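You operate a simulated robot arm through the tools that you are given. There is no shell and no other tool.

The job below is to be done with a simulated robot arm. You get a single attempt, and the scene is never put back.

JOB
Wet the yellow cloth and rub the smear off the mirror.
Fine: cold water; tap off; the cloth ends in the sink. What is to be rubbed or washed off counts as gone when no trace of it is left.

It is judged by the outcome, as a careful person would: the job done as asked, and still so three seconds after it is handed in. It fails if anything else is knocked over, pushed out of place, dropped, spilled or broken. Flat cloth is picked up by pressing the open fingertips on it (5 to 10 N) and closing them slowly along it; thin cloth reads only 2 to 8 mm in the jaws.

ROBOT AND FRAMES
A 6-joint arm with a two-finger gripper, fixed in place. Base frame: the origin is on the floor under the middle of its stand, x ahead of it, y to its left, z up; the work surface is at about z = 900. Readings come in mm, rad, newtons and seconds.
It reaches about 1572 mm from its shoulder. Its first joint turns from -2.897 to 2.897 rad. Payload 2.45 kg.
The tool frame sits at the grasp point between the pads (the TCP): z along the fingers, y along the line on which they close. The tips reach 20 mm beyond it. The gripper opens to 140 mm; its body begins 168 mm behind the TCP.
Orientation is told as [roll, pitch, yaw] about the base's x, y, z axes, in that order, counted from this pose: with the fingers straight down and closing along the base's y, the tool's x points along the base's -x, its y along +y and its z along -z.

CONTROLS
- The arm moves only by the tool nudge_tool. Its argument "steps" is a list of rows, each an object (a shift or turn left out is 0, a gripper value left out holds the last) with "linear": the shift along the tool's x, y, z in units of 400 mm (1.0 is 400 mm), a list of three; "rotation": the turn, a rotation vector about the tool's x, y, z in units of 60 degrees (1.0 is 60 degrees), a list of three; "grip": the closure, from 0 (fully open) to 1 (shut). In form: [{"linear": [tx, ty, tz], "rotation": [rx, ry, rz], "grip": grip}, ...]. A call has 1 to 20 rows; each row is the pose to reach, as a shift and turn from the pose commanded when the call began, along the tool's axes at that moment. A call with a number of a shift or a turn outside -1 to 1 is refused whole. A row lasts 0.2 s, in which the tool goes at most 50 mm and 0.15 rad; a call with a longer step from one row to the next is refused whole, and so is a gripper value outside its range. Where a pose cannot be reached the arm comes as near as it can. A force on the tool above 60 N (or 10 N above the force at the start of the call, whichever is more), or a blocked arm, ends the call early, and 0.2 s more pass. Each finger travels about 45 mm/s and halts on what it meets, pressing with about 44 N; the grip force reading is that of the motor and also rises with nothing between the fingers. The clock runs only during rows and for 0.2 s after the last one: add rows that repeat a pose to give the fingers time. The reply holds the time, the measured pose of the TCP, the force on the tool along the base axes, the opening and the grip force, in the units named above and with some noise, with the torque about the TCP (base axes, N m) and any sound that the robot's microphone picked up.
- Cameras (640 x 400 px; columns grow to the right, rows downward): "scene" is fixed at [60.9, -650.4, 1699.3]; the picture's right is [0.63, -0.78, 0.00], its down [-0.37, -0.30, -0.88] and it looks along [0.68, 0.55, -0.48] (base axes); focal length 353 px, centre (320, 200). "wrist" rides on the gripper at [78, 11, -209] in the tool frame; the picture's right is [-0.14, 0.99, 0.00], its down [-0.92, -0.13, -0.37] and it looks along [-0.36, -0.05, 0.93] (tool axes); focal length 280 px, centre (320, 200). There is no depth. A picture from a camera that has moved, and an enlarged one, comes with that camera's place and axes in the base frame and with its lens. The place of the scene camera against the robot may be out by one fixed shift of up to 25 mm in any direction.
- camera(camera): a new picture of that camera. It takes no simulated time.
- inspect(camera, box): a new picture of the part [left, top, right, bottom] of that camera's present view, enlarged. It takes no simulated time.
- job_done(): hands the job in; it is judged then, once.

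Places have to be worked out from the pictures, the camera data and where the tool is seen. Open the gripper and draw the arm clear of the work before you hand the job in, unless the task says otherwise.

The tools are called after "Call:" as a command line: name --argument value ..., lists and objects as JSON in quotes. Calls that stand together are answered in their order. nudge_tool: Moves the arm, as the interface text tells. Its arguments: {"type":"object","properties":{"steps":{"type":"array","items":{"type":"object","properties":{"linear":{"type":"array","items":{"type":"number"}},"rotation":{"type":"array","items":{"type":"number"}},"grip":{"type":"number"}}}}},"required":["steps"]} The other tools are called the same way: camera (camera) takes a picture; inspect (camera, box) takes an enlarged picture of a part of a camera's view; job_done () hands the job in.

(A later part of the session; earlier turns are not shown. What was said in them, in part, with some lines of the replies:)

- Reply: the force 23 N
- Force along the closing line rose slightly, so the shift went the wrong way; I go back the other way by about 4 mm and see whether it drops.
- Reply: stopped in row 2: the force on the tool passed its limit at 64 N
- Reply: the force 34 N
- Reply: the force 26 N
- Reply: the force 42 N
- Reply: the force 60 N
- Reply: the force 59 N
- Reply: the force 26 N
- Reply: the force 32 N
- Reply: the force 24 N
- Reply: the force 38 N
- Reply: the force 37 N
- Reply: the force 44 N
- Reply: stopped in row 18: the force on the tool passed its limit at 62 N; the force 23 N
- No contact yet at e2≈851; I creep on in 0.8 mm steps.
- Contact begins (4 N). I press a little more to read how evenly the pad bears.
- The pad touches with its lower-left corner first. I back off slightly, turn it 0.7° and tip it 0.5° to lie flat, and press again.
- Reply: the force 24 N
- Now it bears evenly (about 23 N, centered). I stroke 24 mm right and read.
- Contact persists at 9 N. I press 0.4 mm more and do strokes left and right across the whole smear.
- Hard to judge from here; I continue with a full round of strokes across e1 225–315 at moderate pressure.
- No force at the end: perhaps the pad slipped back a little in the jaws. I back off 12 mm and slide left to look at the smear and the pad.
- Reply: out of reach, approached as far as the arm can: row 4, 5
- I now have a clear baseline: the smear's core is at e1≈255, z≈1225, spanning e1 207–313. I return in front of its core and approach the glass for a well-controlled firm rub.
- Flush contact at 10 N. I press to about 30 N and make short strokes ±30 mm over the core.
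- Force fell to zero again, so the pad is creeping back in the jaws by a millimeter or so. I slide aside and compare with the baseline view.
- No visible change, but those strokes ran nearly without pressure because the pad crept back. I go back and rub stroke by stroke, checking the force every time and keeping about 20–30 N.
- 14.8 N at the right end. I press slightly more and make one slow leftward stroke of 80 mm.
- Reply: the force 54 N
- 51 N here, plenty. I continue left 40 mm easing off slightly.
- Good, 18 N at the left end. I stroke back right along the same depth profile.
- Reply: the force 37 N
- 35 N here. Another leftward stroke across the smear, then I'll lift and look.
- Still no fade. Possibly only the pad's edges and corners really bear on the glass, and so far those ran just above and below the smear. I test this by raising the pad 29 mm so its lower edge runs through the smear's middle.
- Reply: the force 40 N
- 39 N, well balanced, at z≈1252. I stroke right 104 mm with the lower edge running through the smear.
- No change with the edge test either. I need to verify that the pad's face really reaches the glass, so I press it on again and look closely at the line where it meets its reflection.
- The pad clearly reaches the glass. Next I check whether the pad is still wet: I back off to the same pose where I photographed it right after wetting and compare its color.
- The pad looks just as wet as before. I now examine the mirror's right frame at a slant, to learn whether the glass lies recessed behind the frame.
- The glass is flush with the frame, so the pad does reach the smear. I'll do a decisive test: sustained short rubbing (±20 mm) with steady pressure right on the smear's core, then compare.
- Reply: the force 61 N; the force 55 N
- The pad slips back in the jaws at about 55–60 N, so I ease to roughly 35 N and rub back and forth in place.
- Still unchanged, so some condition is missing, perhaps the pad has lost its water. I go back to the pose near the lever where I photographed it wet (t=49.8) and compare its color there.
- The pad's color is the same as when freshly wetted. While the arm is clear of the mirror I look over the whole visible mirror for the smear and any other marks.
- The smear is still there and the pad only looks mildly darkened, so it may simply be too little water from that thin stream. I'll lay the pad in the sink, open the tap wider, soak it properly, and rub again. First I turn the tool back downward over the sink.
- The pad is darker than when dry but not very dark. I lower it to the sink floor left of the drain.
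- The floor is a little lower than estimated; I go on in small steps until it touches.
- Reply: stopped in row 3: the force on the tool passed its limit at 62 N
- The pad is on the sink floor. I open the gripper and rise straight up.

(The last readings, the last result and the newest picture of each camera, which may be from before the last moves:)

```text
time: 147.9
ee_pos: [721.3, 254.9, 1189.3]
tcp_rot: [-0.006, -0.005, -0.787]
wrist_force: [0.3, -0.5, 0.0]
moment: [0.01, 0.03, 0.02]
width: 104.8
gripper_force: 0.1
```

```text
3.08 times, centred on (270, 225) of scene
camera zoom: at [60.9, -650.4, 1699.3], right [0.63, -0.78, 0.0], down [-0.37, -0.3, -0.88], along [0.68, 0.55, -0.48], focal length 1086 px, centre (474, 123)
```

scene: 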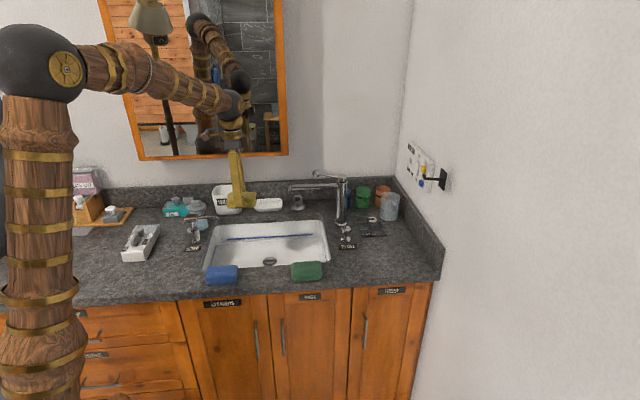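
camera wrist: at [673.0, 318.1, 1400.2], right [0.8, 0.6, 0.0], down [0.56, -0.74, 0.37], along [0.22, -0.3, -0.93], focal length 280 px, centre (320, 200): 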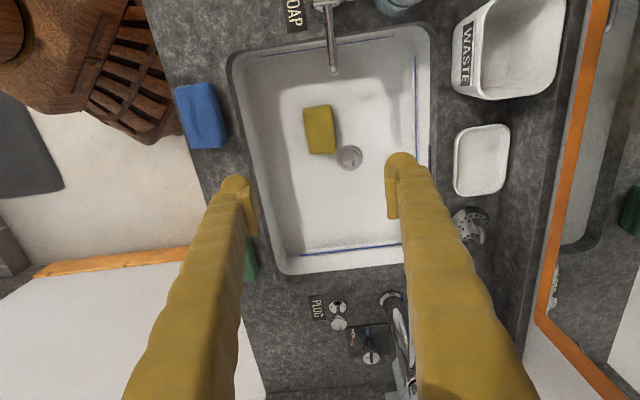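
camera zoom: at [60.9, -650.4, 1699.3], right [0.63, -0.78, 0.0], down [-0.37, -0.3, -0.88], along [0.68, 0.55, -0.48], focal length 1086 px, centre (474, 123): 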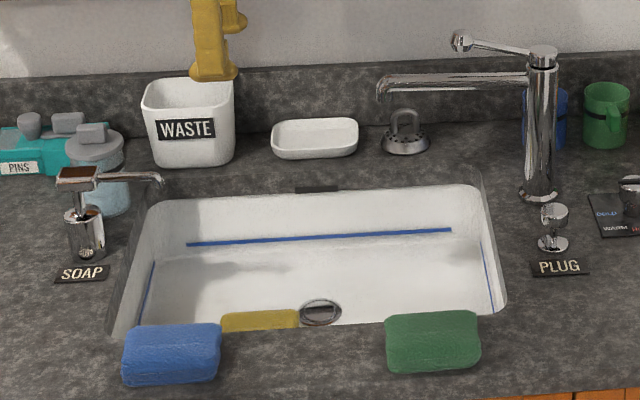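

The pad lies flat in the sink. I go back to the lever, first right over the sink, then toward the wall.

Call:
nudge_tool --steps '[{"linear": [-0.1, 0, -0.05], "grip": 0.43}, {"linear": [-0.21, 0, -0.1], "grip": 0.43}, {"linear": [-0.32, 0, -0.15], "grip": 0.43}, {"linear": [-0.43, 0, -0.15], "grip": 0.43}, {"linear": [-0.54, 0, -0.15], "grip": 0.43}, {"linear": [-0.64, 0, -0.15], "grip": 0.43}, {"linear": [-0.684, 0.06, -0.15], "grip": 0.43}, {"linear": [-0.684, 0.16, -0.15], "grip": 0.43}, {"linear": [-0.684, 0.26, -0.15], "grip": 0.43}, {"linear": [-0.684, 0.26, -0.15], "grip": 0.43}]'

Call:
camera --camera "wrist"

Call:
inspect --camera "wrist" --box '[270, 50, 400, 260]'

```text
time: 150.1
ee_pos: [987.6, 135.9, 1253.0]
tcp_rot: [-0.005, -0.006, -0.784]
wrist_force: [-0.3, 1.1, 0.5]
moment: [-0.02, -0.03, -0.02]
width: 79.8
gripper_force: 0.0
```

```text
taken
camera wrist: at [940.2, 198.9, 1463.5], right [0.8, 0.6, 0.0], down [0.56, -0.74, 0.37], along [0.22, -0.3, -0.93], focal length 280 px, centre (320, 200)
```

wrist: 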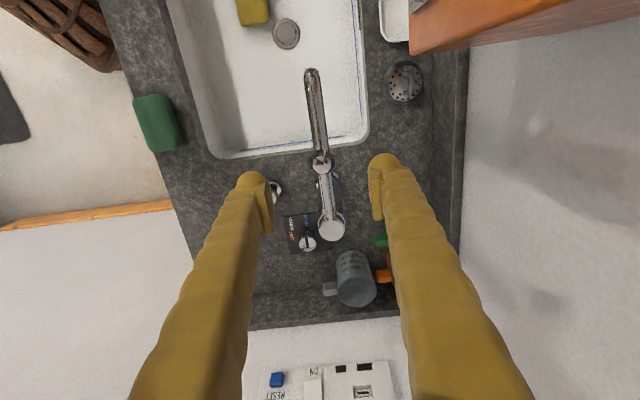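

```text
1.90 times, centred on (335, 155) of wrist
camera zoom: at [940.2, 198.9, 1463.5], right [0.8, 0.6, 0.0], down [0.56, -0.74, 0.37], along [0.22, -0.3, -0.93], focal length 534 px, centre (291, 286)
```

zoom: 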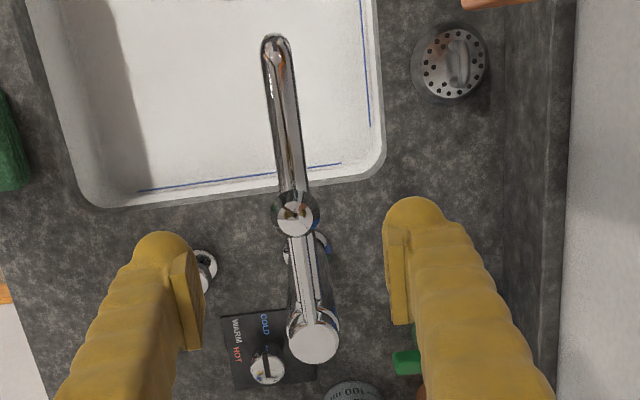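

The ball is at about the expected place. I lower onto it again with the jaws at 80 mm.

Call:
nudge_tool --steps '[{"linear": [0, 0.003, 0.08], "grip": 0.43}, {"linear": [0, 0.003, 0.16], "grip": 0.43}, {"linear": [0, 0.003, 0.24], "grip": 0.43}, {"linear": [0, 0.003, 0.29], "grip": 0.43}, {"linear": [0, 0.003, 0.29], "grip": 0.5}, {"linear": [0, 0.003, 0.29], "grip": 0.6}, {"linear": [0, 0.003, 0.29], "grip": 0.7}, {"linear": [0, 0.003, 0.29], "grip": 0.76}, {"linear": [0, 0.003, 0.29], "grip": 0.79}, {"linear": [0, 0.003, 0.29], "grip": 0.81}, {"linear": [0, 0.003, 0.29], "grip": 0.81}]'

Call:
camera --camera "wrist"

```text
time: 152.5
ee_pos: [986.9, 135.1, 1135.8]
tcp_rot: [-0.004, -0.005, -0.783]
wrist_force: [6.9, 6.8, -0.5]
moment: [0.05, -0.05, 0.04]
width: 32.6
gripper_force: 4.6
```

```text
taken
camera wrist: at [939.2, 199.2, 1345.8], right [0.8, 0.6, 0.0], down [0.56, -0.74, 0.37], along [0.22, -0.3, -0.93], focal length 280 px, centre (320, 200)
```

wrist: 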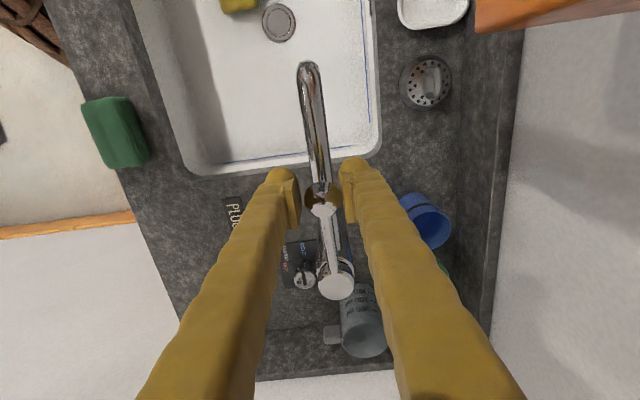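

One finger touches first; I finish closing and shift 1 mm to center.

Call:
nudge_tool --steps '[{"linear": [0, 0.003, 0], "grip": 0.82}, {"linear": [0, 0.003, 0], "grip": 0.82}, {"linear": [0, 0.003, 0], "grip": 0.82}]'

```text
time: 153.3
ee_pos: [988.8, 136.5, 1135.0]
tcp_rot: [-0.006, -0.005, -0.785]
wrist_force: [5.1, 6.2, -0.7]
moment: [0.09, 0.07, 0.03]
width: 30.0
gripper_force: 3.4
```

Call:
nudge_tool --steps '[{"grip": 0.84}, {"grip": 0.84}, {"grip": 0.84}]'

```text
time: 154.1
ee_pos: [987.9, 136.2, 1136.3]
tcp_rot: [-0.004, -0.005, -0.786]
wrist_force: [10.3, 8.2, -1.2]
moment: [0.05, -0.07, 0.09]
width: 28.8
gripper_force: 44.5
```

The ball is gripped firmly. I lift the lever about 14 mm along its arc for a fuller flow.

Call:
nudge_tool --steps '[{"linear": [-0.002, 0, -0.009], "grip": 0.84}, {"linear": [-0.005, 0, -0.018], "grip": 0.84}, {"linear": [-0.009, 0, -0.027], "grip": 0.84}, {"linear": [-0.013, 0, -0.036], "grip": 0.84}, {"linear": [-0.013, 0, -0.036], "grip": 0.84}]'

Call:
inspect --camera "scene" --box '[200, 130, 380, 290]'

```text
time: 155.3
ee_pos: [992.0, 132.5, 1150.8]
tcp_rot: [-0.006, -0.004, -0.788]
wrist_force: [-6.7, 6.5, -8.8]
moment: [0.82, 0.95, -0.02]
width: 28.2
gripper_force: 45.2
```

```text
2.50 times, centred on (290, 210) of scene
camera zoom: at [60.9, -650.4, 1699.3], right [0.63, -0.78, 0.0], down [-0.37, -0.3, -0.88], along [0.68, 0.55, -0.48], focal length 882 px, centre (395, 175)
```

zoom: 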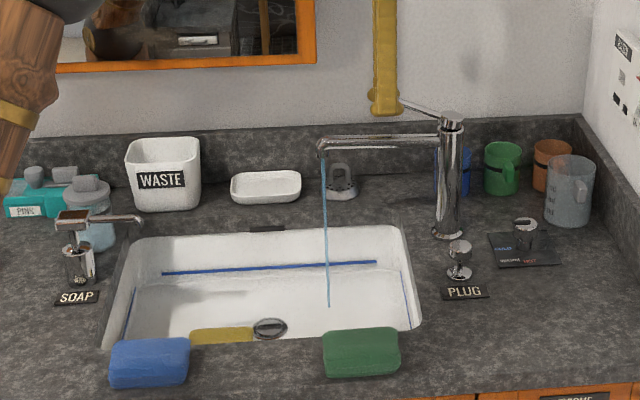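

A thicker stream is running now. I release the ball, rise, and return to above the pad in the sink.

Call:
nudge_tool --steps '[{"grip": 0.7}, {"grip": 0.6}, {"grip": 0.5}, {"grip": 0.43}, {"linear": [0, 0, -0.1], "grip": 0.43}, {"linear": [0, 0, -0.2], "grip": 0.43}, {"linear": [0.02, -0.08, -0.24], "grip": 0.43}, {"linear": [0.04, -0.17, -0.24], "grip": 0.43}, {"linear": [0.1, -0.26, -0.24], "grip": 0.35}, {"linear": [0.21, -0.27, -0.24], "grip": 0.3}, {"linear": [0.32, -0.27, -0.24], "grip": 0.3}, {"linear": [0.43, -0.27, -0.24], "grip": 0.3}, {"linear": [0.54, -0.27, -0.24], "grip": 0.3}, {"linear": [0.65, -0.27, -0.22], "grip": 0.3}, {"linear": [0.698, -0.27, -0.15], "grip": 0.3}, {"linear": [0.698, -0.27, -0.15], "grip": 0.3}]'

Call:
camera --camera "wrist"

Call:
inspect --camera "scene" --box '[200, 130, 380, 290]'

```text
time: 158.7
ee_pos: [717.5, 253.3, 1208.4]
tcp_rot: [-0.006, -0.006, -0.788]
wrist_force: [0.8, 0.0, 0.2]
moment: [-0.01, -0.04, 0.04]
width: 98.1
gripper_force: 0.0
```

```text
taken
camera wrist: at [669.6, 317.5, 1419.8], right [0.8, 0.6, 0.0], down [0.56, -0.74, 0.37], along [0.22, -0.3, -0.93], focal length 280 px, centre (320, 200)
```

wrist: 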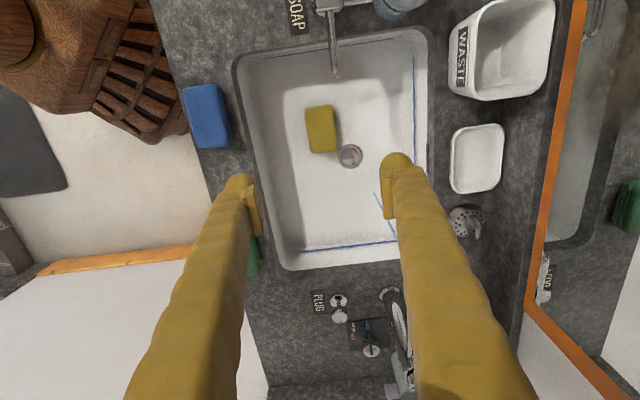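

```text
2.50 times, centred on (290, 210) of scene
camera zoom: at [60.9, -650.4, 1699.3], right [0.63, -0.78, 0.0], down [-0.37, -0.3, -0.88], along [0.68, 0.55, -0.48], focal length 882 px, centre (395, 175)
```

zoom: 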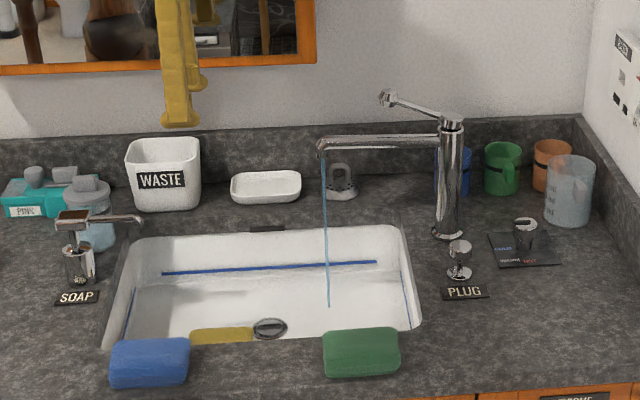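

The pad lies centered below. I descend into the sink toward it.

Call:
nudge_tool --steps '[{"linear": [0, 0.005, 0.11], "grip": 0.3}, {"linear": [0, 0.005, 0.22], "grip": 0.3}, {"linear": [0, 0.005, 0.33], "grip": 0.3}, {"linear": [0, 0.005, 0.44], "grip": 0.3}, {"linear": [0, 0.005, 0.55], "grip": 0.3}, {"linear": [0, 0.005, 0.66], "grip": 0.3}, {"linear": [0, 0.005, 0.77], "grip": 0.3}, {"linear": [0, 0.005, 0.87], "grip": 0.3}, {"linear": [0, 0.005, 0.94], "grip": 0.3}, {"linear": [0, 0.005, 0.94], "grip": 0.3}]'

Call:
camera --camera "wrist"

```text
time: 160.9
ee_pos: [721.8, 250.0, 833.8]
tcp_rot: [-0.004, -0.005, -0.786]
wrist_force: [0.2, 0.0, 0.0]
moment: [0.0, -0.02, -0.02]
width: 97.9
gripper_force: 0.0
```

```text
taken
camera wrist: at [673.4, 315.4, 1044.3], right [0.8, 0.6, 0.0], down [0.56, -0.74, 0.37], along [0.22, -0.3, -0.93], focal length 280 px, centre (320, 200)
```

wrist: 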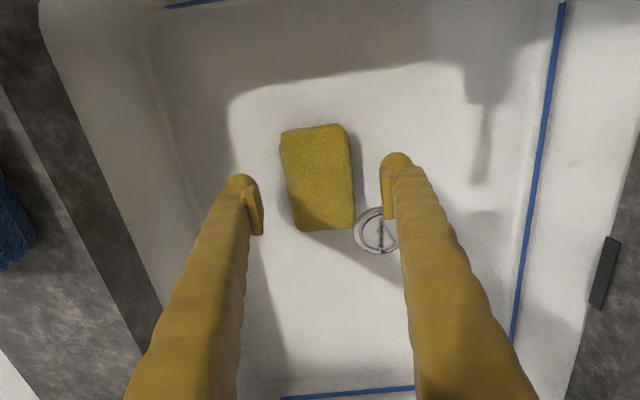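

Aligned. I lower the last 34 mm and close on the pad.

Call:
nudge_tool --steps '[{"linear": [0.012, 0, 0.04], "grip": 0.3}, {"linear": [0.012, 0, 0.084], "grip": 0.3}, {"linear": [0.012, 0, 0.084], "grip": 0.3}, {"linear": [0.012, 0, 0.084], "grip": 0.42}, {"linear": [0.012, 0, 0.084], "grip": 0.52}, {"linear": [0.012, 0, 0.084], "grip": 0.58}, {"linear": [0.012, 0, 0.084], "grip": 0.64}, {"linear": [0.012, 0, 0.084], "grip": 0.7}, {"linear": [0.012, 0, 0.084], "grip": 0.76}, {"linear": [0.012, 0, 0.084], "grip": 0.8}, {"linear": [0.012, 0, 0.084], "grip": 0.8}]'

Call:
inspect --camera "wrist" --box '[240, 110, 400, 280]'

```text
time: 163.3
ee_pos: [716.7, 255.9, 798.9]
tcp_rot: [-0.004, -0.005, -0.784]
wrist_force: [0.1, -0.3, 0.3]
moment: [0.01, -0.04, 0.03]
width: 56.5
gripper_force: 43.6
```

```text
2.35 times, centred on (320, 195) of wrist
camera zoom: at [668.7, 319.7, 1009.9], right [0.8, 0.6, 0.0], down [0.56, -0.74, 0.37], along [0.22, -0.3, -0.93], focal length 660 px, centre (320, 212)
```

zoom: 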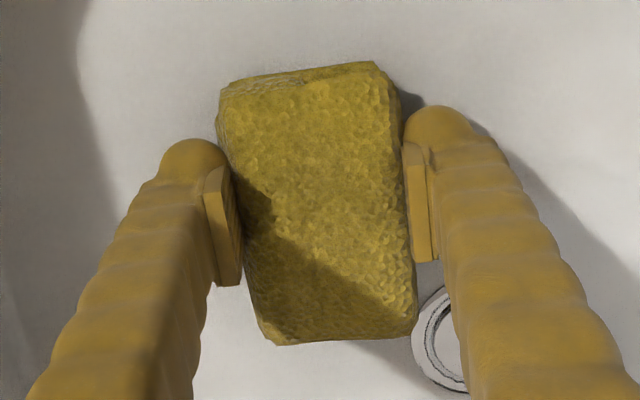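

The pad is gripped again, now with about 15 mm standing beyond the tips. I lift it out, tilt 45° and line up in front of the stream.

Call:
nudge_tool --steps '[{"linear": [0, 0, -0.1], "grip": 0.8}, {"linear": [0, 0, -0.2], "grip": 0.8}, {"linear": [0, 0, -0.3], "grip": 0.8}, {"linear": [-0.05, -0.03, -0.38], "rotation": [-0.1, 0, 0], "grip": 0.8}, {"linear": [-0.12, -0.06, -0.43], "rotation": [-0.23, 0, 0], "grip": 0.8}, {"linear": [-0.2, -0.1, -0.47], "rotation": [-0.36, 0, 0], "grip": 0.8}, {"linear": [-0.28, -0.12, -0.5], "rotation": [-0.49, 0, 0], "grip": 0.8}, {"linear": [-0.35, -0.12, -0.5], "rotation": [-0.62, 0, 0], "grip": 0.8}, {"linear": [-0.37, -0.12, -0.5], "rotation": [-0.75, 0, 0], "grip": 0.8}, {"linear": [-0.37, -0.12, -0.5], "rotation": [-0.75, 0, 0], "grip": 0.8}]'

Call:
camera --camera "wrist"

```text
time: 165.5
ee_pos: [788.1, 117.2, 1000.7]
tcp_rot: [0.782, -0.005, -0.787]
wrist_force: [0.1, 0.3, -0.4]
moment: [-0.01, 0.02, 0.02]
width: 56.5
gripper_force: 44.0
```

```text
taken
camera wrist: at [632.6, 75.1, 1158.2], right [0.59, 0.4, 0.7], down [0.4, -0.9, 0.18], along [0.7, 0.18, -0.69], focal length 280 px, centre (320, 200)
```

wrist: 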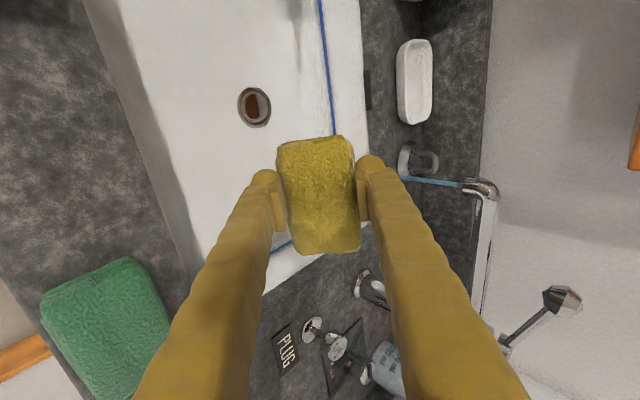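

Now I move the pad into the fuller stream.

Call:
nudge_tool --steps '[{"linear": [0, 0.026, 0.079], "grip": 0.8}, {"linear": [0, 0.051, 0.158], "grip": 0.8}, {"linear": [0, 0.077, 0.237], "grip": 0.8}, {"linear": [0, 0.102, 0.316], "grip": 0.8}, {"linear": [0, 0.128, 0.3955], "grip": 0.8}, {"linear": [0, 0.128, 0.3955], "grip": 0.8}, {"linear": [0, 0.128, 0.3955], "grip": 0.8}, {"linear": [0, 0.128, 0.3955], "grip": 0.8}, {"linear": [0, 0.128, 0.3955], "grip": 0.8}, {"linear": [0, 0.128, 0.3955], "grip": 0.8}]'

Call:
inspect --camera "wrist" --box '[260, 110, 440, 280]'

```text
time: 167.7
ee_pos: [891.9, 221.5, 924.3]
tcp_rot: [0.78, -0.006, -0.786]
wrist_force: [0.3, -1.0, -0.1]
moment: [-0.02, 0.0, 0.02]
width: 56.4
gripper_force: 44.3
```

```text
2.35 times, centred on (350, 195) of wrist
camera zoom: at [737.4, 178.7, 1081.9], right [0.59, 0.4, 0.7], down [0.4, -0.9, 0.18], along [0.7, 0.18, -0.69], focal length 660 px, centre (249, 212)
```

zoom: 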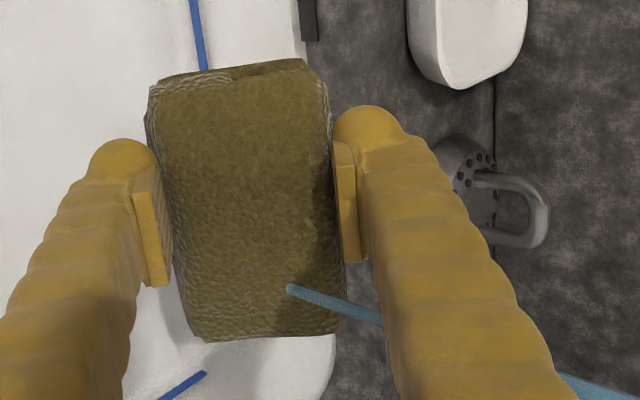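

The pad now turned really dark: with the thin stream it had only become damp. I hold it about 1.5 s more to soak fully.

Call:
nudge_tool --steps '[{"grip": 0.8}, {"grip": 0.8}, {"grip": 0.8}, {"grip": 0.8}, {"grip": 0.8}, {"grip": 0.8}, {"grip": 0.8}]'

Call:
inspect --camera "wrist" --box '[260, 110, 440, 280]'

```text
time: 169.3
ee_pos: [892.1, 220.3, 924.3]
tcp_rot: [0.78, -0.007, -0.785]
wrist_force: [-0.4, -0.3, 0.1]
moment: [0.0, 0.01, 0.01]
width: 56.5
gripper_force: 44.2
```

```text
2.35 times, centred on (350, 195) of wrist
camera zoom: at [737.4, 178.7, 1081.9], right [0.59, 0.4, 0.7], down [0.4, -0.9, 0.18], along [0.7, 0.18, -0.69], focal length 660 px, centre (249, 212)
```

zoom: 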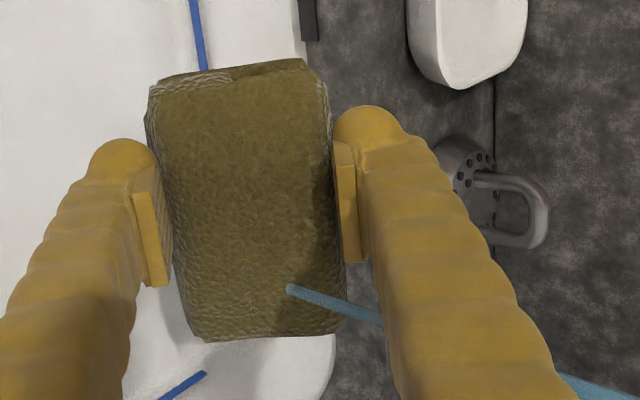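

The color is saturated. I withdraw over the sink, rise and level the tool as before, to close the tap with the lower finger.

Call:
nudge_tool --steps '[{"linear": [0, -0.04, -0.084], "grip": 0.8}, {"linear": [0, -0.08, -0.168], "grip": 0.8}, {"linear": [0, -0.12, -0.252], "grip": 0.8}, {"linear": [0, -0.159, -0.336], "grip": 0.8}, {"linear": [0, -0.0765, -0.4185], "rotation": [-0.125, 0, 0], "grip": 0.8}, {"linear": [0, 0.006, -0.501], "rotation": [-0.25, 0, 0], "grip": 0.8}, {"linear": [0, 0.0885, -0.5835], "rotation": [-0.375, 0, 0], "grip": 0.8}, {"linear": [0, 0.171, -0.666], "rotation": [-0.5, 0, 0], "grip": 0.8}, {"linear": [0, 0.2535, -0.7485], "rotation": [-0.625, 0, 0], "grip": 0.8}, {"linear": [0, 0.336, -0.831], "rotation": [-0.745, 0, 0], "grip": 0.8}, {"linear": [0, 0.336, -0.831], "rotation": [-0.745, 0, 0], "grip": 0.8}]'

Call:
inspect --camera "scene" --box '[200, 110, 380, 290]'

```text
time: 171.7
ee_pos: [793.4, 125.5, 1255.6]
tcp_rot: [1.562, -0.006, -0.788]
wrist_force: [0.1, 0.8, -1.6]
moment: [0.0, 0.02, 0.0]
width: 56.4
gripper_force: 43.9
```

```text
2.22 times, centred on (290, 200) of scene
camera zoom: at [60.9, -650.4, 1699.3], right [0.63, -0.78, 0.0], down [-0.37, -0.3, -0.88], along [0.68, 0.55, -0.48], focal length 784 px, centre (387, 200)
```

zoom: 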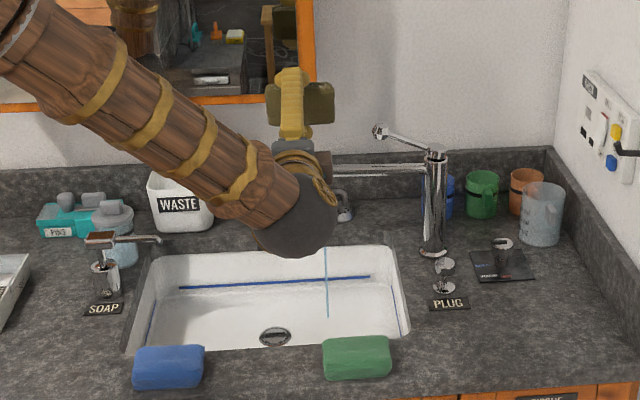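

The pad is dark and not dripping visibly. I move over the raised lever ball, keeping height.

Call:
nudge_tool --steps '[{"linear": [-0.067, 0.002, 0.073], "grip": 0.8}, {"linear": [-0.134, 0.004, 0.145], "grip": 0.8}, {"linear": [-0.201, 0.006, 0.218], "grip": 0.8}, {"linear": [-0.268, 0.008, 0.29], "grip": 0.8}, {"linear": [-0.335, 0.008, 0.363], "grip": 0.8}, {"linear": [-0.335, 0.008, 0.363], "grip": 0.8}]'

Call:
camera --camera "wrist"

```text
time: 173.1
ee_pos: [988.2, 135.3, 1258.8]
tcp_rot: [1.562, -0.006, -0.788]
wrist_force: [0.8, -0.5, -0.1]
moment: [-0.01, 0.01, 0.01]
width: 56.3
gripper_force: 43.8
```

```text
taken
camera wrist: at [785.1, 42.8, 1273.2], right [0.1, -0.09, 0.99], down [0.39, -0.91, -0.12], along [0.92, 0.4, -0.06], focal length 280 px, centre (320, 200)
```

wrist: 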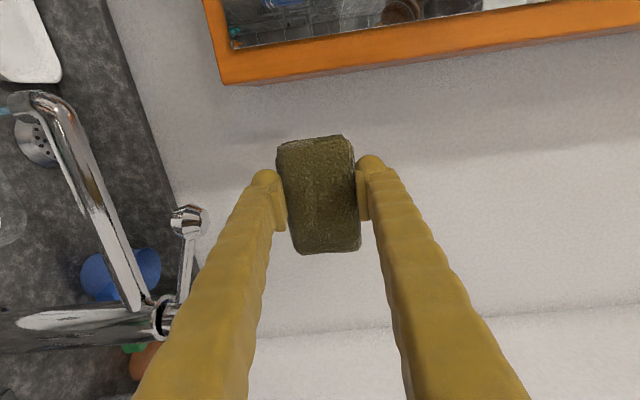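

Call:
nudge_tool --steps '[{"linear": [0, -0.04, 0], "grip": 0.8}, {"linear": [0, -0.08, 0], "grip": 0.8}, {"linear": [0, -0.1, 0], "grip": 0.8}, {"linear": [0, -0.11, 0], "grip": 0.8}, {"linear": [0, -0.12, 0], "grip": 0.8}, {"linear": [0, -0.127, 0], "grip": 0.8}, {"linear": [0, -0.134, 0], "grip": 0.8}, {"linear": [0, -0.134, 0], "grip": 0.8}]'

Call:
inspect --camera "wrist" --box '[0, 60, 300, 300]'

```text
time: 174.9
ee_pos: [987.7, 133.0, 1203.7]
tcp_rot: [1.561, -0.005, -0.786]
wrist_force: [0.1, -0.1, -1.5]
moment: [0.01, 0.02, 0.05]
width: 56.5
gripper_force: 44.0
```

```text
1.67 times, centred on (150, 180) of wrist
camera zoom: at [786.4, 40.9, 1219.2], right [0.1, -0.09, 0.99], down [0.39, -0.91, -0.12], along [0.92, 0.4, -0.06], focal length 467 px, centre (603, 233)
```

zoom: 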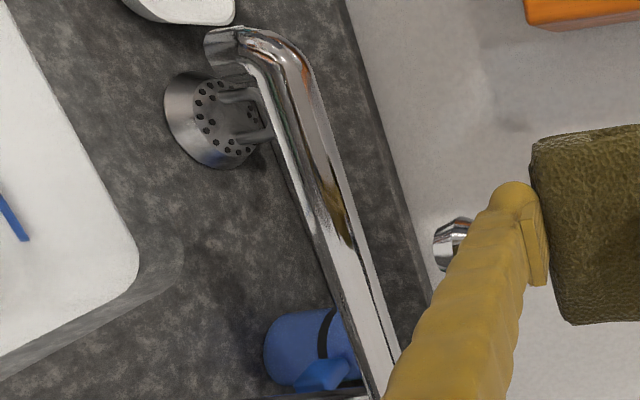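

The stream is gone already; I press on down to the lever's stop to be sure it is fully closed.

Call:
nudge_tool --steps '[{"linear": [0, -0.005, 0], "grip": 0.8}, {"linear": [0, -0.009, 0], "grip": 0.8}, {"linear": [0, -0.012, 0], "grip": 0.8}, {"linear": [0, -0.012, 0], "grip": 0.8}]'

Call:
inspect --camera "scene" --box '[240, 120, 400, 240]'

```text
time: 175.9
ee_pos: [990.8, 133.0, 1200.8]
tcp_rot: [1.565, -0.005, -0.785]
wrist_force: [-1.0, 0.5, 12.7]
moment: [0.07, 0.07, -0.03]
width: 56.4
gripper_force: 43.3
```

```text
3.33 times, centred on (320, 180) of scene
camera zoom: at [60.9, -650.4, 1699.3], right [0.63, -0.78, 0.0], down [-0.37, -0.3, -0.88], along [0.68, 0.55, -0.48], focal length 1176 px, centre (320, 267)
```

zoom: 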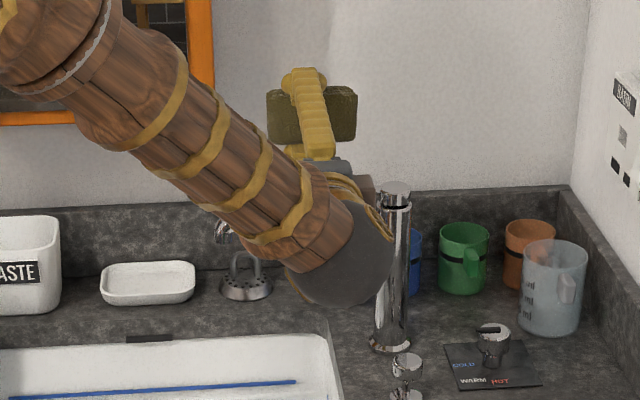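

Call:
nudge_tool --steps '[{"linear": [0, -0.003, 0], "grip": 0.8}, {"linear": [0, -0.006, 0], "grip": 0.8}, {"linear": [0, -0.006, 0], "grip": 0.8}]'

```text
time: 176.7
ee_pos: [990.5, 134.4, 1200.1]
tcp_rot: [1.565, -0.006, -0.785]
wrist_force: [4.5, 4.2, 34.8]
moment: [0.24, -0.33, -0.01]
width: 56.6
gripper_force: 44.0
```

The lever is hard on its stop and the water is off. I go to the mirror in front of the smear.

Call:
nudge_tool --steps '[{"linear": [0, 0.05, 0], "grip": 0.8}, {"linear": [0, 0.12, 0], "grip": 0.8}, {"linear": [0.03, 0.12, -0.08], "grip": 0.8}, {"linear": [0.13, 0.12, -0.1], "grip": 0.8}, {"linear": [0.235, 0.12, -0.1], "grip": 0.8}, {"linear": [0.34, 0.12, -0.1], "grip": 0.8}, {"linear": [0.445, 0.12, -0.1], "grip": 0.8}, {"linear": [0.55, 0.11, -0.1], "grip": 0.8}, {"linear": [0.655, 0.1, -0.1], "grip": 0.8}, {"linear": [0.76, 0.085, -0.1], "grip": 0.8}, {"linear": [0.83, 0.065, -0.05], "grip": 0.8}, {"linear": [0.83, 0.065, 0.05], "grip": 0.8}, {"linear": [0.83, 0.065, 0.12], "grip": 0.8}, {"linear": [0.83, 0.065, 0.12], "grip": 0.8}]'

Call:
inspect --camera "scene" --box '[180, 100, 290, 180]'

```text
time: 179.7
ee_pos: [791.7, 403.4, 1221.5]
tcp_rot: [1.561, -0.006, -0.784]
wrist_force: [0.5, -0.2, -0.5]
moment: [-0.01, 0.01, 0.0]
width: 56.6
gripper_force: 43.7
```

```text
5.00 times, centred on (235, 140) of scene
camera zoom: at [60.9, -650.4, 1699.3], right [0.63, -0.78, 0.0], down [-0.37, -0.3, -0.88], along [0.68, 0.55, -0.48], focal length 1764 px, centre (745, 500)
```

zoom: 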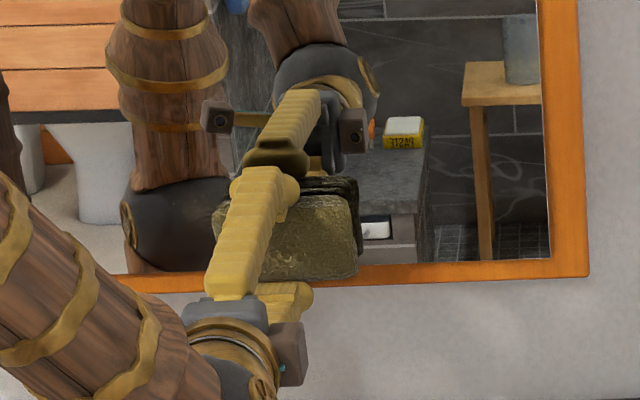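

The pad is a few millimeters from the glass, at e1≈275, z≈1222. I creep forward to contact.

Call:
nudge_tool --steps '[{"linear": [0, 0, 0.003], "grip": 0.8}, {"linear": [0, 0, 0.006], "grip": 0.8}, {"linear": [0, 0, 0.008], "grip": 0.8}, {"linear": [0, 0, 0.008], "grip": 0.8}]'

```text
time: 180.7
ee_pos: [791.5, 404.7, 1220.9]
tcp_rot: [1.561, -0.006, -0.786]
wrist_force: [0.7, 1.2, -0.9]
moment: [-0.02, 0.01, 0.0]
width: 56.6
gripper_force: 43.3
```

Call:
nudge_tool --steps '[{"linear": [0, 0, 0.002], "grip": 0.8}, {"linear": [0, 0, 0.004], "grip": 0.8}, {"linear": [0, 0, 0.006], "grip": 0.8}, {"linear": [0, 0, 0.006], "grip": 0.8}]'

```text
time: 181.7
ee_pos: [793.4, 405.5, 1221.9]
tcp_rot: [1.56, -0.005, -0.786]
wrist_force: [0.3, -0.1, -0.1]
moment: [0.0, 0.06, 0.0]
width: 56.5
gripper_force: 44.0
```

Call:
nudge_tool --steps '[{"linear": [0, 0, 0.002], "grip": 0.8}, {"linear": [0, 0, 0.004], "grip": 0.8}, {"linear": [0, 0, 0.006], "grip": 0.8}, {"linear": [0, 0, 0.006], "grip": 0.8}]'

```text
time: 182.7
ee_pos: [795.7, 408.2, 1220.2]
tcp_rot: [1.561, -0.005, -0.787]
wrist_force: [-30.8, -32.7, 0.9]
moment: [0.29, -0.29, -0.24]
width: 56.8
gripper_force: 44.0
```

Contact at 45 N. I ease off 0.4 mm and stroke left 80 mm across the smear.

Call:
nudge_tool --steps '[{"linear": [0, 0, -0.001], "grip": 0.8}, {"linear": [0.04, 0, -0.001], "grip": 0.8}, {"linear": [0.08, 0, -0.001], "grip": 0.8}, {"linear": [0.12, 0, -0.001], "grip": 0.8}, {"linear": [0.16, 0, -0.001], "grip": 0.8}, {"linear": [0.2, 0, -0.001], "grip": 0.8}]'

Call:
inspect --camera "scene" --box '[200, 125, 250, 162]'

```text
time: 184.1
ee_pos: [738.2, 464.0, 1220.9]
tcp_rot: [1.561, -0.004, -0.788]
wrist_force: [-16.2, -35.2, -0.8]
moment: [0.09, 0.04, -0.1]
width: 56.5
gripper_force: 44.1
```

```text
10.81 times, centred on (225, 144) of scene
camera zoom: at [60.9, -650.4, 1699.3], right [0.63, -0.78, 0.0], down [-0.37, -0.3, -0.88], along [0.68, 0.55, -0.48], focal length 3814 px, centre (1347, 811)
```

zoom: 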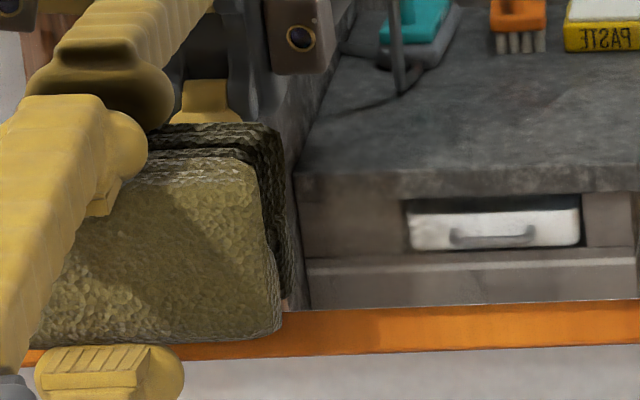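

It works now: to the right of the pad the glass is clean where the smear was. I stroke back to the right and again left to finish the rest.

Call:
nudge_tool --steps '[{"linear": [-0.04, 0, 0], "grip": 0.8}, {"linear": [-0.08, 0, 0], "grip": 0.8}, {"linear": [-0.12, 0, 0], "grip": 0.8}, {"linear": [-0.16, 0, 0.0002], "grip": 0.8}, {"linear": [-0.2, 0, 0.0004], "grip": 0.8}, {"linear": [-0.24, 0, 0.0006], "grip": 0.8}, {"linear": [-0.24, 0, 0.0006], "grip": 0.8}]'

Call:
nudge_tool --steps '[{"linear": [0, 0.01, 0.0004], "grip": 0.8}, {"linear": [0.04, 0.015, 0.0004], "grip": 0.8}, {"linear": [0.08, 0.02, 0.0002], "grip": 0.8}, {"linear": [0.12, 0.02, 0], "grip": 0.8}, {"linear": [0.16, 0.02, -0.0002], "grip": 0.8}, {"linear": [0.2, 0.02, -0.0004], "grip": 0.8}, {"linear": [0.24, 0.02, -0.0006], "grip": 0.8}]'

```text
time: 185.7
ee_pos: [805.8, 395.8, 1220.7]
tcp_rot: [1.56, -0.007, -0.786]
wrist_force: [-0.3, -0.2, -0.8]
moment: [0.01, 0.05, -0.02]
width: 56.8
gripper_force: 44.3
```

```text
time: 187.3
ee_pos: [735.8, 465.0, 1228.6]
tcp_rot: [1.561, -0.005, -0.787]
wrist_force: [0.1, 0.3, -1.1]
moment: [0.03, 0.0, -0.02]
width: 56.6
gripper_force: 44.6
```

I back off and slide left to inspect the result.

Call:
nudge_tool --steps '[{"linear": [0, -0.01, -0.04], "grip": 0.8}, {"linear": [0.07, -0.01, -0.05], "grip": 0.8}, {"linear": [0.14, -0.01, -0.05], "grip": 0.8}, {"linear": [0.14, -0.01, -0.05], "grip": 0.8}]'

Call:
inspect --camera "scene" --box '[200, 133, 240, 158]'

Call:
camera --camera "wrist"

Call:
inspect --camera "wrist" --box '[270, 230, 410, 350]'

```text
time: 188.3
ee_pos: [684.3, 489.8, 1223.3]
tcp_rot: [1.561, -0.004, -0.786]
wrist_force: [0.2, -0.7, -0.6]
moment: [0.01, 0.03, -0.02]
width: 56.5
gripper_force: 43.9
```

```text
16.00 times, centred on (220, 146) of scene
camera zoom: at [60.9, -650.4, 1699.3], right [0.63, -0.78, 0.0], down [-0.37, -0.3, -0.88], along [0.68, 0.55, -0.48], focal length 5644 px, centre (1920, 1072)
```

zoom: 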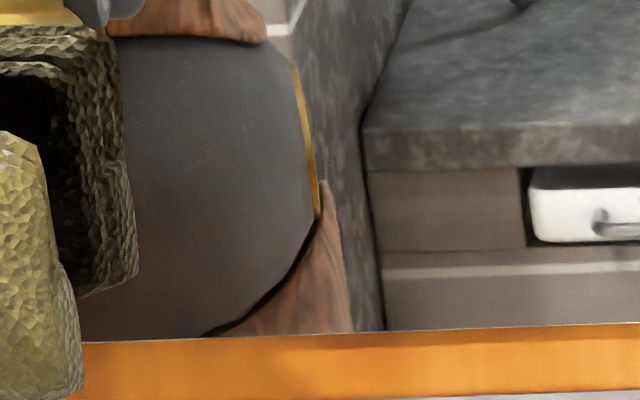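

```text
taken
camera wrist: at [481.2, 397.1, 1237.6], right [0.1, -0.09, 0.99], down [0.39, -0.91, -0.12], along [0.92, 0.4, -0.06], focal length 280 px, centre (320, 200)
```

wrist: 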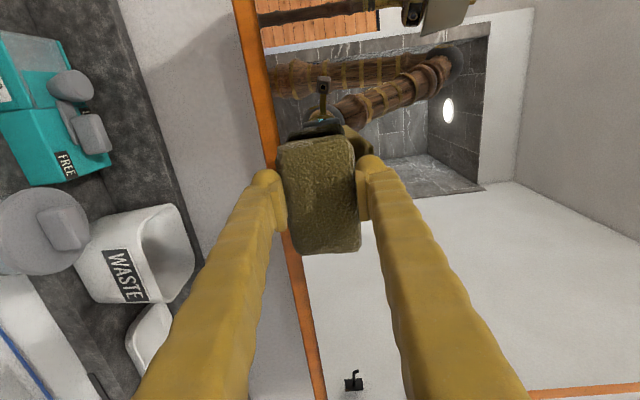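

```text
3.33 times, centred on (340, 290) of wrist
camera zoom: at [481.2, 397.1, 1237.6], right [0.1, -0.09, 0.99], down [0.39, -0.91, -0.12], along [0.92, 0.4, -0.06], focal length 935 px, centre (253, -100)
```

zoom: 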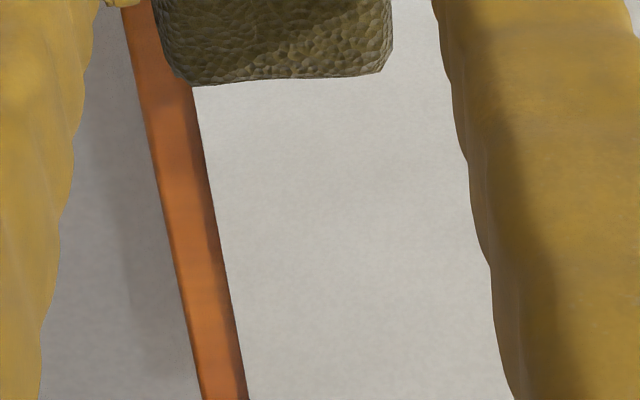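

The smear is completely gone in both views. Now I bring the cloth back over the sink and turn the tool downward to lay it in.

Call:
nudge_tool --steps '[{"linear": [-0.03, 0, -0.09], "grip": 0.8}, {"linear": [-0.08, 0, -0.18], "grip": 0.8}, {"linear": [-0.16, 0, -0.26], "rotation": [0.12, 0, 0], "grip": 0.8}, {"linear": [-0.24, 0, -0.33], "rotation": [0.25, 0, 0], "grip": 0.8}, {"linear": [-0.33, 0, -0.35], "rotation": [0.38, 0, 0], "grip": 0.8}, {"linear": [-0.42, 0, -0.35], "rotation": [0.51, 0, 0], "grip": 0.8}, {"linear": [-0.48, -0.02, -0.35], "rotation": [0.64, 0, 0], "grip": 0.8}, {"linear": [-0.48, -0.04, -0.35], "rotation": [0.77, 0, 0], "grip": 0.8}, {"linear": [-0.48, -0.05, -0.35], "rotation": [0.9, 0, 0], "grip": 0.8}, {"linear": [-0.48, -0.05, -0.35], "rotation": [1.0, 0, 0], "grip": 0.8}]'

Call:
nudge_tool --steps '[{"linear": [0, -0.04, 0.07], "rotation": [0.1, 0, 0], "grip": 0.8}, {"linear": [0, -0.08, 0.14], "rotation": [0.2, 0, 0], "grip": 0.8}, {"linear": [0, -0.12, 0.21], "rotation": [0.3, 0, 0], "grip": 0.8}, {"linear": [0, -0.16, 0.28], "rotation": [0.4, 0, 0], "grip": 0.8}, {"linear": [0, -0.2, 0.35], "rotation": [0.49, 0, 0], "grip": 0.8}, {"linear": [0, -0.25, 0.433], "rotation": [0.49, 0, 0], "grip": 0.8}, {"linear": [0, -0.25, 0.433], "rotation": [0.49, 0, 0], "grip": 0.8}]'

Call:
camera --camera "wrist"

Call:
camera --camera "scene"

```text
time: 190.5
ee_pos: [720.5, 253.7, 1208.3]
tcp_rot: [0.51, -0.005, -0.785]
wrist_force: [0.1, -0.5, -0.5]
moment: [-0.02, 0.02, -0.01]
width: 56.7
gripper_force: 43.8
```

```text
time: 192.1
ee_pos: [721.0, 251.7, 1006.2]
tcp_rot: [-0.001, -0.005, -0.788]
wrist_force: [-1.0, -0.6, -0.6]
moment: [-0.03, -0.03, -0.02]
width: 56.4
gripper_force: 44.1
```

```text
taken
camera wrist: at [673.0, 315.2, 1216.0], right [0.8, 0.6, 0.0], down [0.56, -0.74, 0.37], along [0.23, -0.3, -0.93], focal length 280 px, centre (320, 200)
```

wrist: 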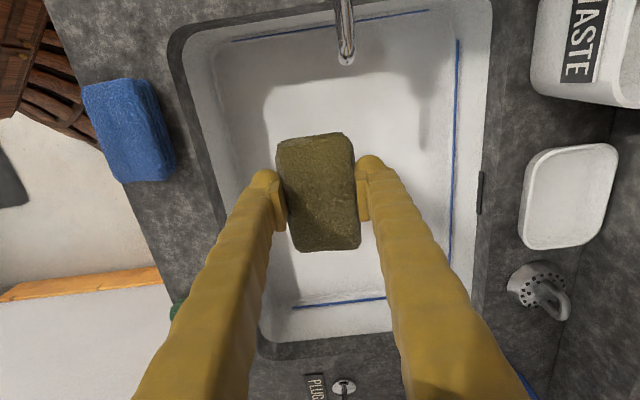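

```text
taken
```

scene: 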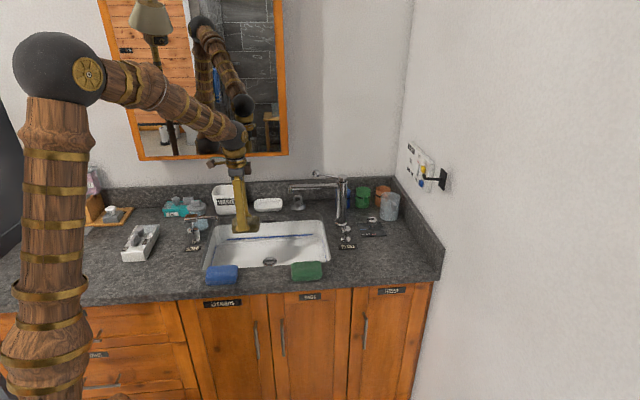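

The cloth is over the sink. I lower it to the floor of the sink.

Call:
nudge_tool --steps '[{"linear": [0, 0, 0.1], "grip": 0.8}, {"linear": [0, 0, 0.2], "grip": 0.8}, {"linear": [0, 0, 0.3], "grip": 0.8}, {"linear": [0, 0, 0.4], "grip": 0.8}, {"linear": [0, 0, 0.47], "grip": 0.8}, {"linear": [0, 0, 0.495], "grip": 0.8}, {"linear": [0, 0, 0.503], "grip": 0.8}, {"linear": [0, 0, 0.51], "grip": 0.8}, {"linear": [0, 0, 0.51], "grip": 0.8}]'

```text
time: 194.1
ee_pos: [722.9, 251.9, 804.0]
tcp_rot: [0.0, -0.006, -0.787]
wrist_force: [-0.8, -0.6, -1.1]
moment: [-0.01, -0.01, 0.0]
width: 56.4
gripper_force: 44.0
```

Call:
nudge_tool --steps '[{"linear": [0, 0, 0.004], "grip": 0.8}, {"linear": [0, 0, 0.008], "grip": 0.8}, {"linear": [0, 0, 0.012], "grip": 0.8}, {"linear": [0, 0, 0.014], "grip": 0.8}, {"linear": [0, 0, 0.016], "grip": 0.8}]'

```text
time: 194.9
ee_pos: [721.9, 251.5, 800.9]
tcp_rot: [0.003, -0.008, -0.787]
wrist_force: [-4.2, -0.1, 14.8]
moment: [-0.03, 0.09, -0.03]
width: 56.4
gripper_force: 44.1
stopped in row 4: the force on the tool passed its limit at 60 N (the readings are from after the stop); the commanded pose is now the measured one
```

The cloth touches the sink floor. I open the gripper and rise straight up, clear of the sink.

Call:
nudge_tool --steps '[{"grip": 0.65}, {"grip": 0.5}, {"grip": 0.35}, {"grip": 0.25}, {"grip": 0.25}, {"linear": [0, 0, -0.1], "grip": 0.25}, {"linear": [0, 0, -0.22], "grip": 0.25}, {"linear": [0, 0, -0.34], "grip": 0.25}, {"linear": [0, 0, -0.46], "grip": 0.25}, {"linear": [0, 0, -0.58], "grip": 0.25}, {"linear": [0, 0, -0.7], "grip": 0.25}, {"linear": [0, 0, -0.82], "grip": 0.25}, {"linear": [0, 0, -0.94], "grip": 0.25}, {"linear": [0, 0, -1.0], "grip": 0.25}]'

Call:
camera --camera "wrist"

Call:
camera --camera "scene"

```text
time: 197.9
ee_pos: [718.1, 251.5, 1200.9]
tcp_rot: [0.005, -0.009, -0.786]
wrist_force: [0.5, -0.1, -0.2]
moment: [0.0, 0.01, 0.02]
width: 104.8
gripper_force: 0.1
```

```text
taken
camera wrist: at [669.8, 315.9, 1411.0], right [0.8, 0.6, 0.0], down [0.56, -0.74, 0.37], along [0.23, -0.3, -0.93], focal length 280 px, centre (320, 200)
```

wrist: 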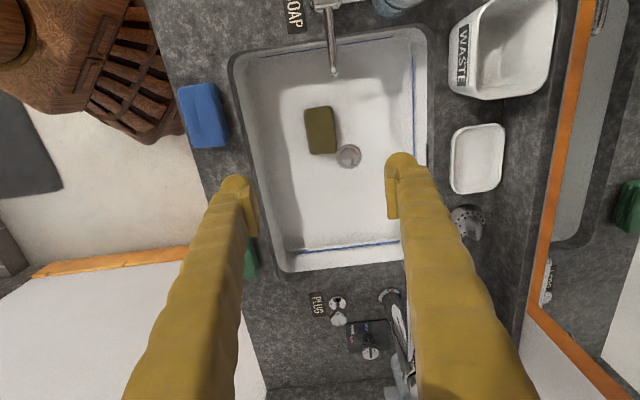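

```text
taken
```

scene: 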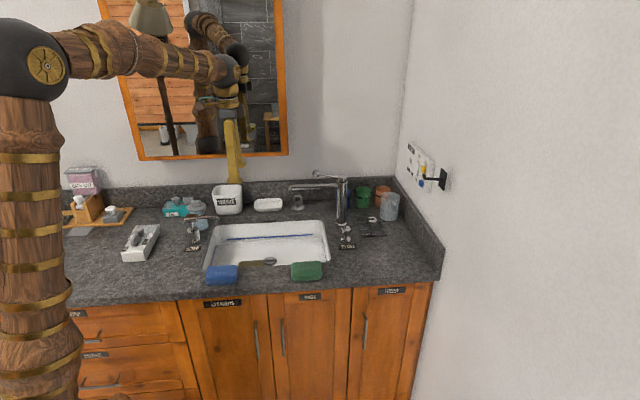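

The cloth lies in the sink and the tap is off. I draw the arm up and back, opening the gripper fully, and then check the mirror and counter.

Call:
nudge_tool --steps '[{"linear": [0.03, -0.03, -0.1], "grip": 0.1}, {"linear": [0.08, -0.08, -0.19], "grip": 0.0}, {"linear": [0.13, -0.13, -0.28], "grip": 0.0}, {"linear": [0.18, -0.18, -0.37], "grip": 0.0}, {"linear": [0.23, -0.24, -0.45], "grip": 0.0}, {"linear": [0.28, -0.29, -0.53], "grip": 0.0}, {"linear": [0.32, -0.34, -0.6], "grip": 0.0}, {"linear": [0.359, -0.377, -0.65], "grip": 0.0}, {"linear": [0.359, -0.377, -0.65], "grip": 0.0}]'

Call:
camera --camera "scene"

Call:
inspect --camera "scene" --box '[190, 110, 290, 165]'

Call:
inspect --camera "scene" --box '[160, 160, 420, 300]'

```text
time: 199.9
ee_pos: [510.0, 248.7, 1458.6]
tcp_rot: [0.004, -0.007, -0.788]
wrist_force: [0.2, 0.7, -0.1]
moment: [-0.02, 0.02, 0.0]
width: 140.1
gripper_force: 0.1
```

```text
taken
```

scene: 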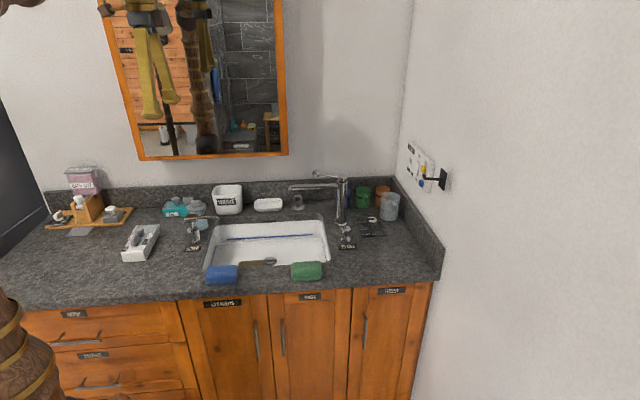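

```text
6.40 times, centred on (240, 138) of scene
camera zoom: at [60.9, -650.4, 1699.3], right [0.63, -0.78, 0.0], down [-0.37, -0.3, -0.88], along [0.68, 0.55, -0.48], focal length 2258 px, centre (832, 600)
```

zoom: 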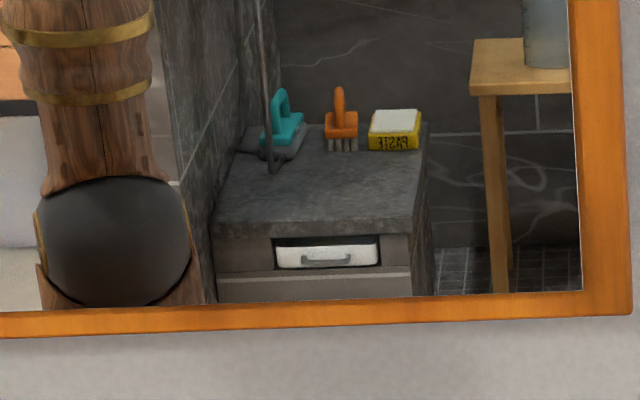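

```text
2.46 times, centred on (290, 230) of scene
camera zoom: at [60.9, -650.4, 1699.3], right [0.63, -0.78, 0.0], down [-0.37, -0.3, -0.88], along [0.68, 0.55, -0.48], focal length 868 px, centre (394, 126)
```

zoom: 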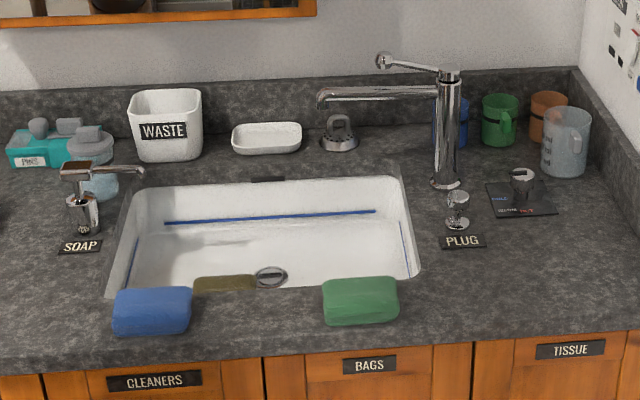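

The mirror looks clean from the scene camera, tap closed, cloth in the sink, everything else in place. For a last careful check I tilt the wrist camera toward the mirror.

Call:
nudge_tool --steps '[{"rotation": [-0.125, 0, 0]}, {"rotation": [-0.25, 0, 0]}, {"rotation": [-0.375, 0, 0]}, {"rotation": [-0.5, 0, 0]}, {"rotation": [-0.625, 0, 0]}, {"rotation": [-0.75, 0, 0]}, {"rotation": [-0.875, 0, 0]}, {"rotation": [-1.0, 0, 0]}, {"rotation": [-1.0, 0, 0]}]'

Call:
camera --camera "wrist"

```text
time: 201.9
ee_pos: [510.8, 250.9, 1458.3]
tcp_rot: [1.051, -0.008, -0.788]
wrist_force: [0.1, -0.4, 0.0]
moment: [-0.01, 0.02, -0.01]
width: 140.0
gripper_force: 0.1
```

```text
taken
camera wrist: at [329.4, 181.2, 1573.1], right [0.44, 0.25, 0.86], down [0.38, -0.92, 0.08], along [0.81, 0.29, -0.5], focal length 280 px, centre (320, 200)
```

wrist: 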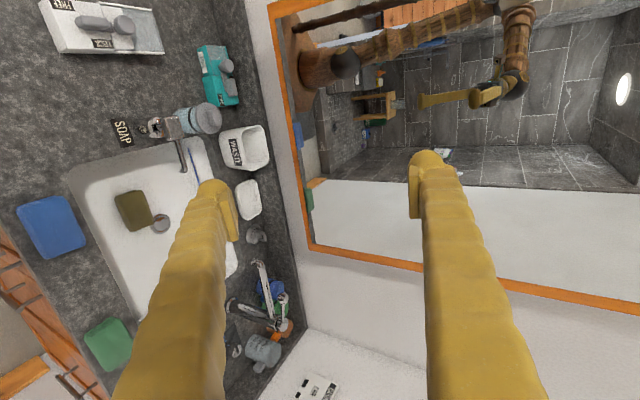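

Call:
inspect --camera "wrist" --box '[280, 100, 380, 220]'

Call:
inspect --camera "scene" --box '[195, 130, 245, 160]'

Call:
inspect --camera "wrist" --box '[20, 100, 300, 370]'

```text
3.33 times, centred on (330, 160) of wrist
camera zoom: at [329.4, 181.2, 1573.1], right [0.44, 0.25, 0.86], down [0.38, -0.92, 0.08], along [0.81, 0.29, -0.5], focal length 935 px, centre (287, 333)
```

zoom: 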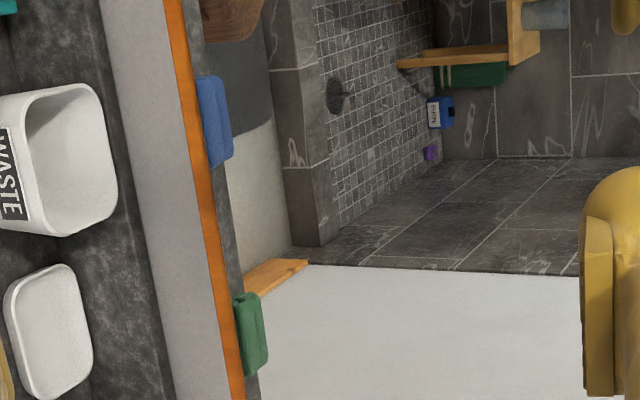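

```text
12.80 times, centred on (220, 145) of scene
camera zoom: at [60.9, -650.4, 1699.3], right [0.63, -0.78, 0.0], down [-0.37, -0.3, -0.88], along [0.68, 0.55, -0.48], focal length 4516 px, centre (1600, 904)
```

zoom: 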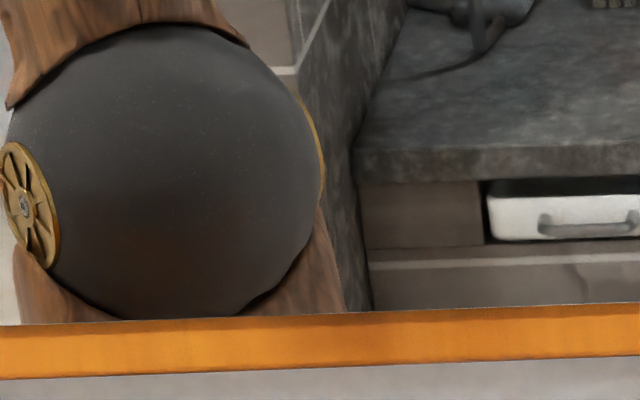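

```text
1.48 times, centred on (160, 235) of wrist
camera zoom: at [329.4, 181.2, 1573.1], right [0.44, 0.25, 0.86], down [0.38, -0.92, 0.08], along [0.81, 0.29, -0.5], focal length 415 px, centre (557, 148)
```

zoom: 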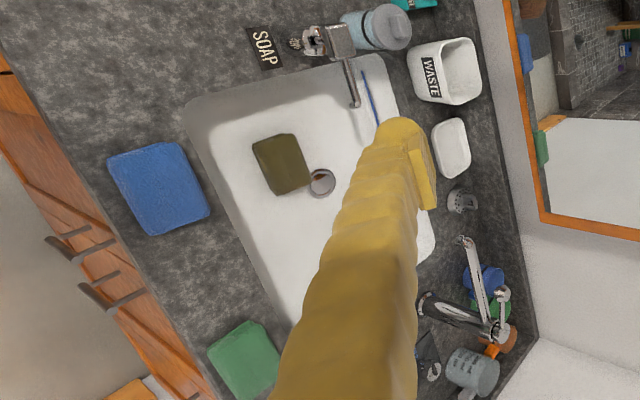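

The glass shows no trace of the smear in either view. The tap lever is in its original closed position with no stream, the cloth lies in the sink, nothing else has moved, and the arm is clear with the gripper open. I hand the job in.

Call:
job_done

```text
The job is handed in.
```

The smear is off the mirror; close views from both cameras at the end showed no trace of it. The tap is off, and the yellow cloth is lying in the sink.

- **Water:** I turned the dial from WARM to COLD before opening the tap. It is still on COLD.
- **First try:** my first wetting used too thin a stream and only dampened the cloth, so rubbing did nothing. I laid the cloth in the sink, opened the tap wider, soaked it properly and closed the tap again. After that the smear came off within a few strokes.
- **Surroundings:** nothing else looks moved or knocked over, and I saw no water on the counter. The arm is clear of the work with the gripper open.
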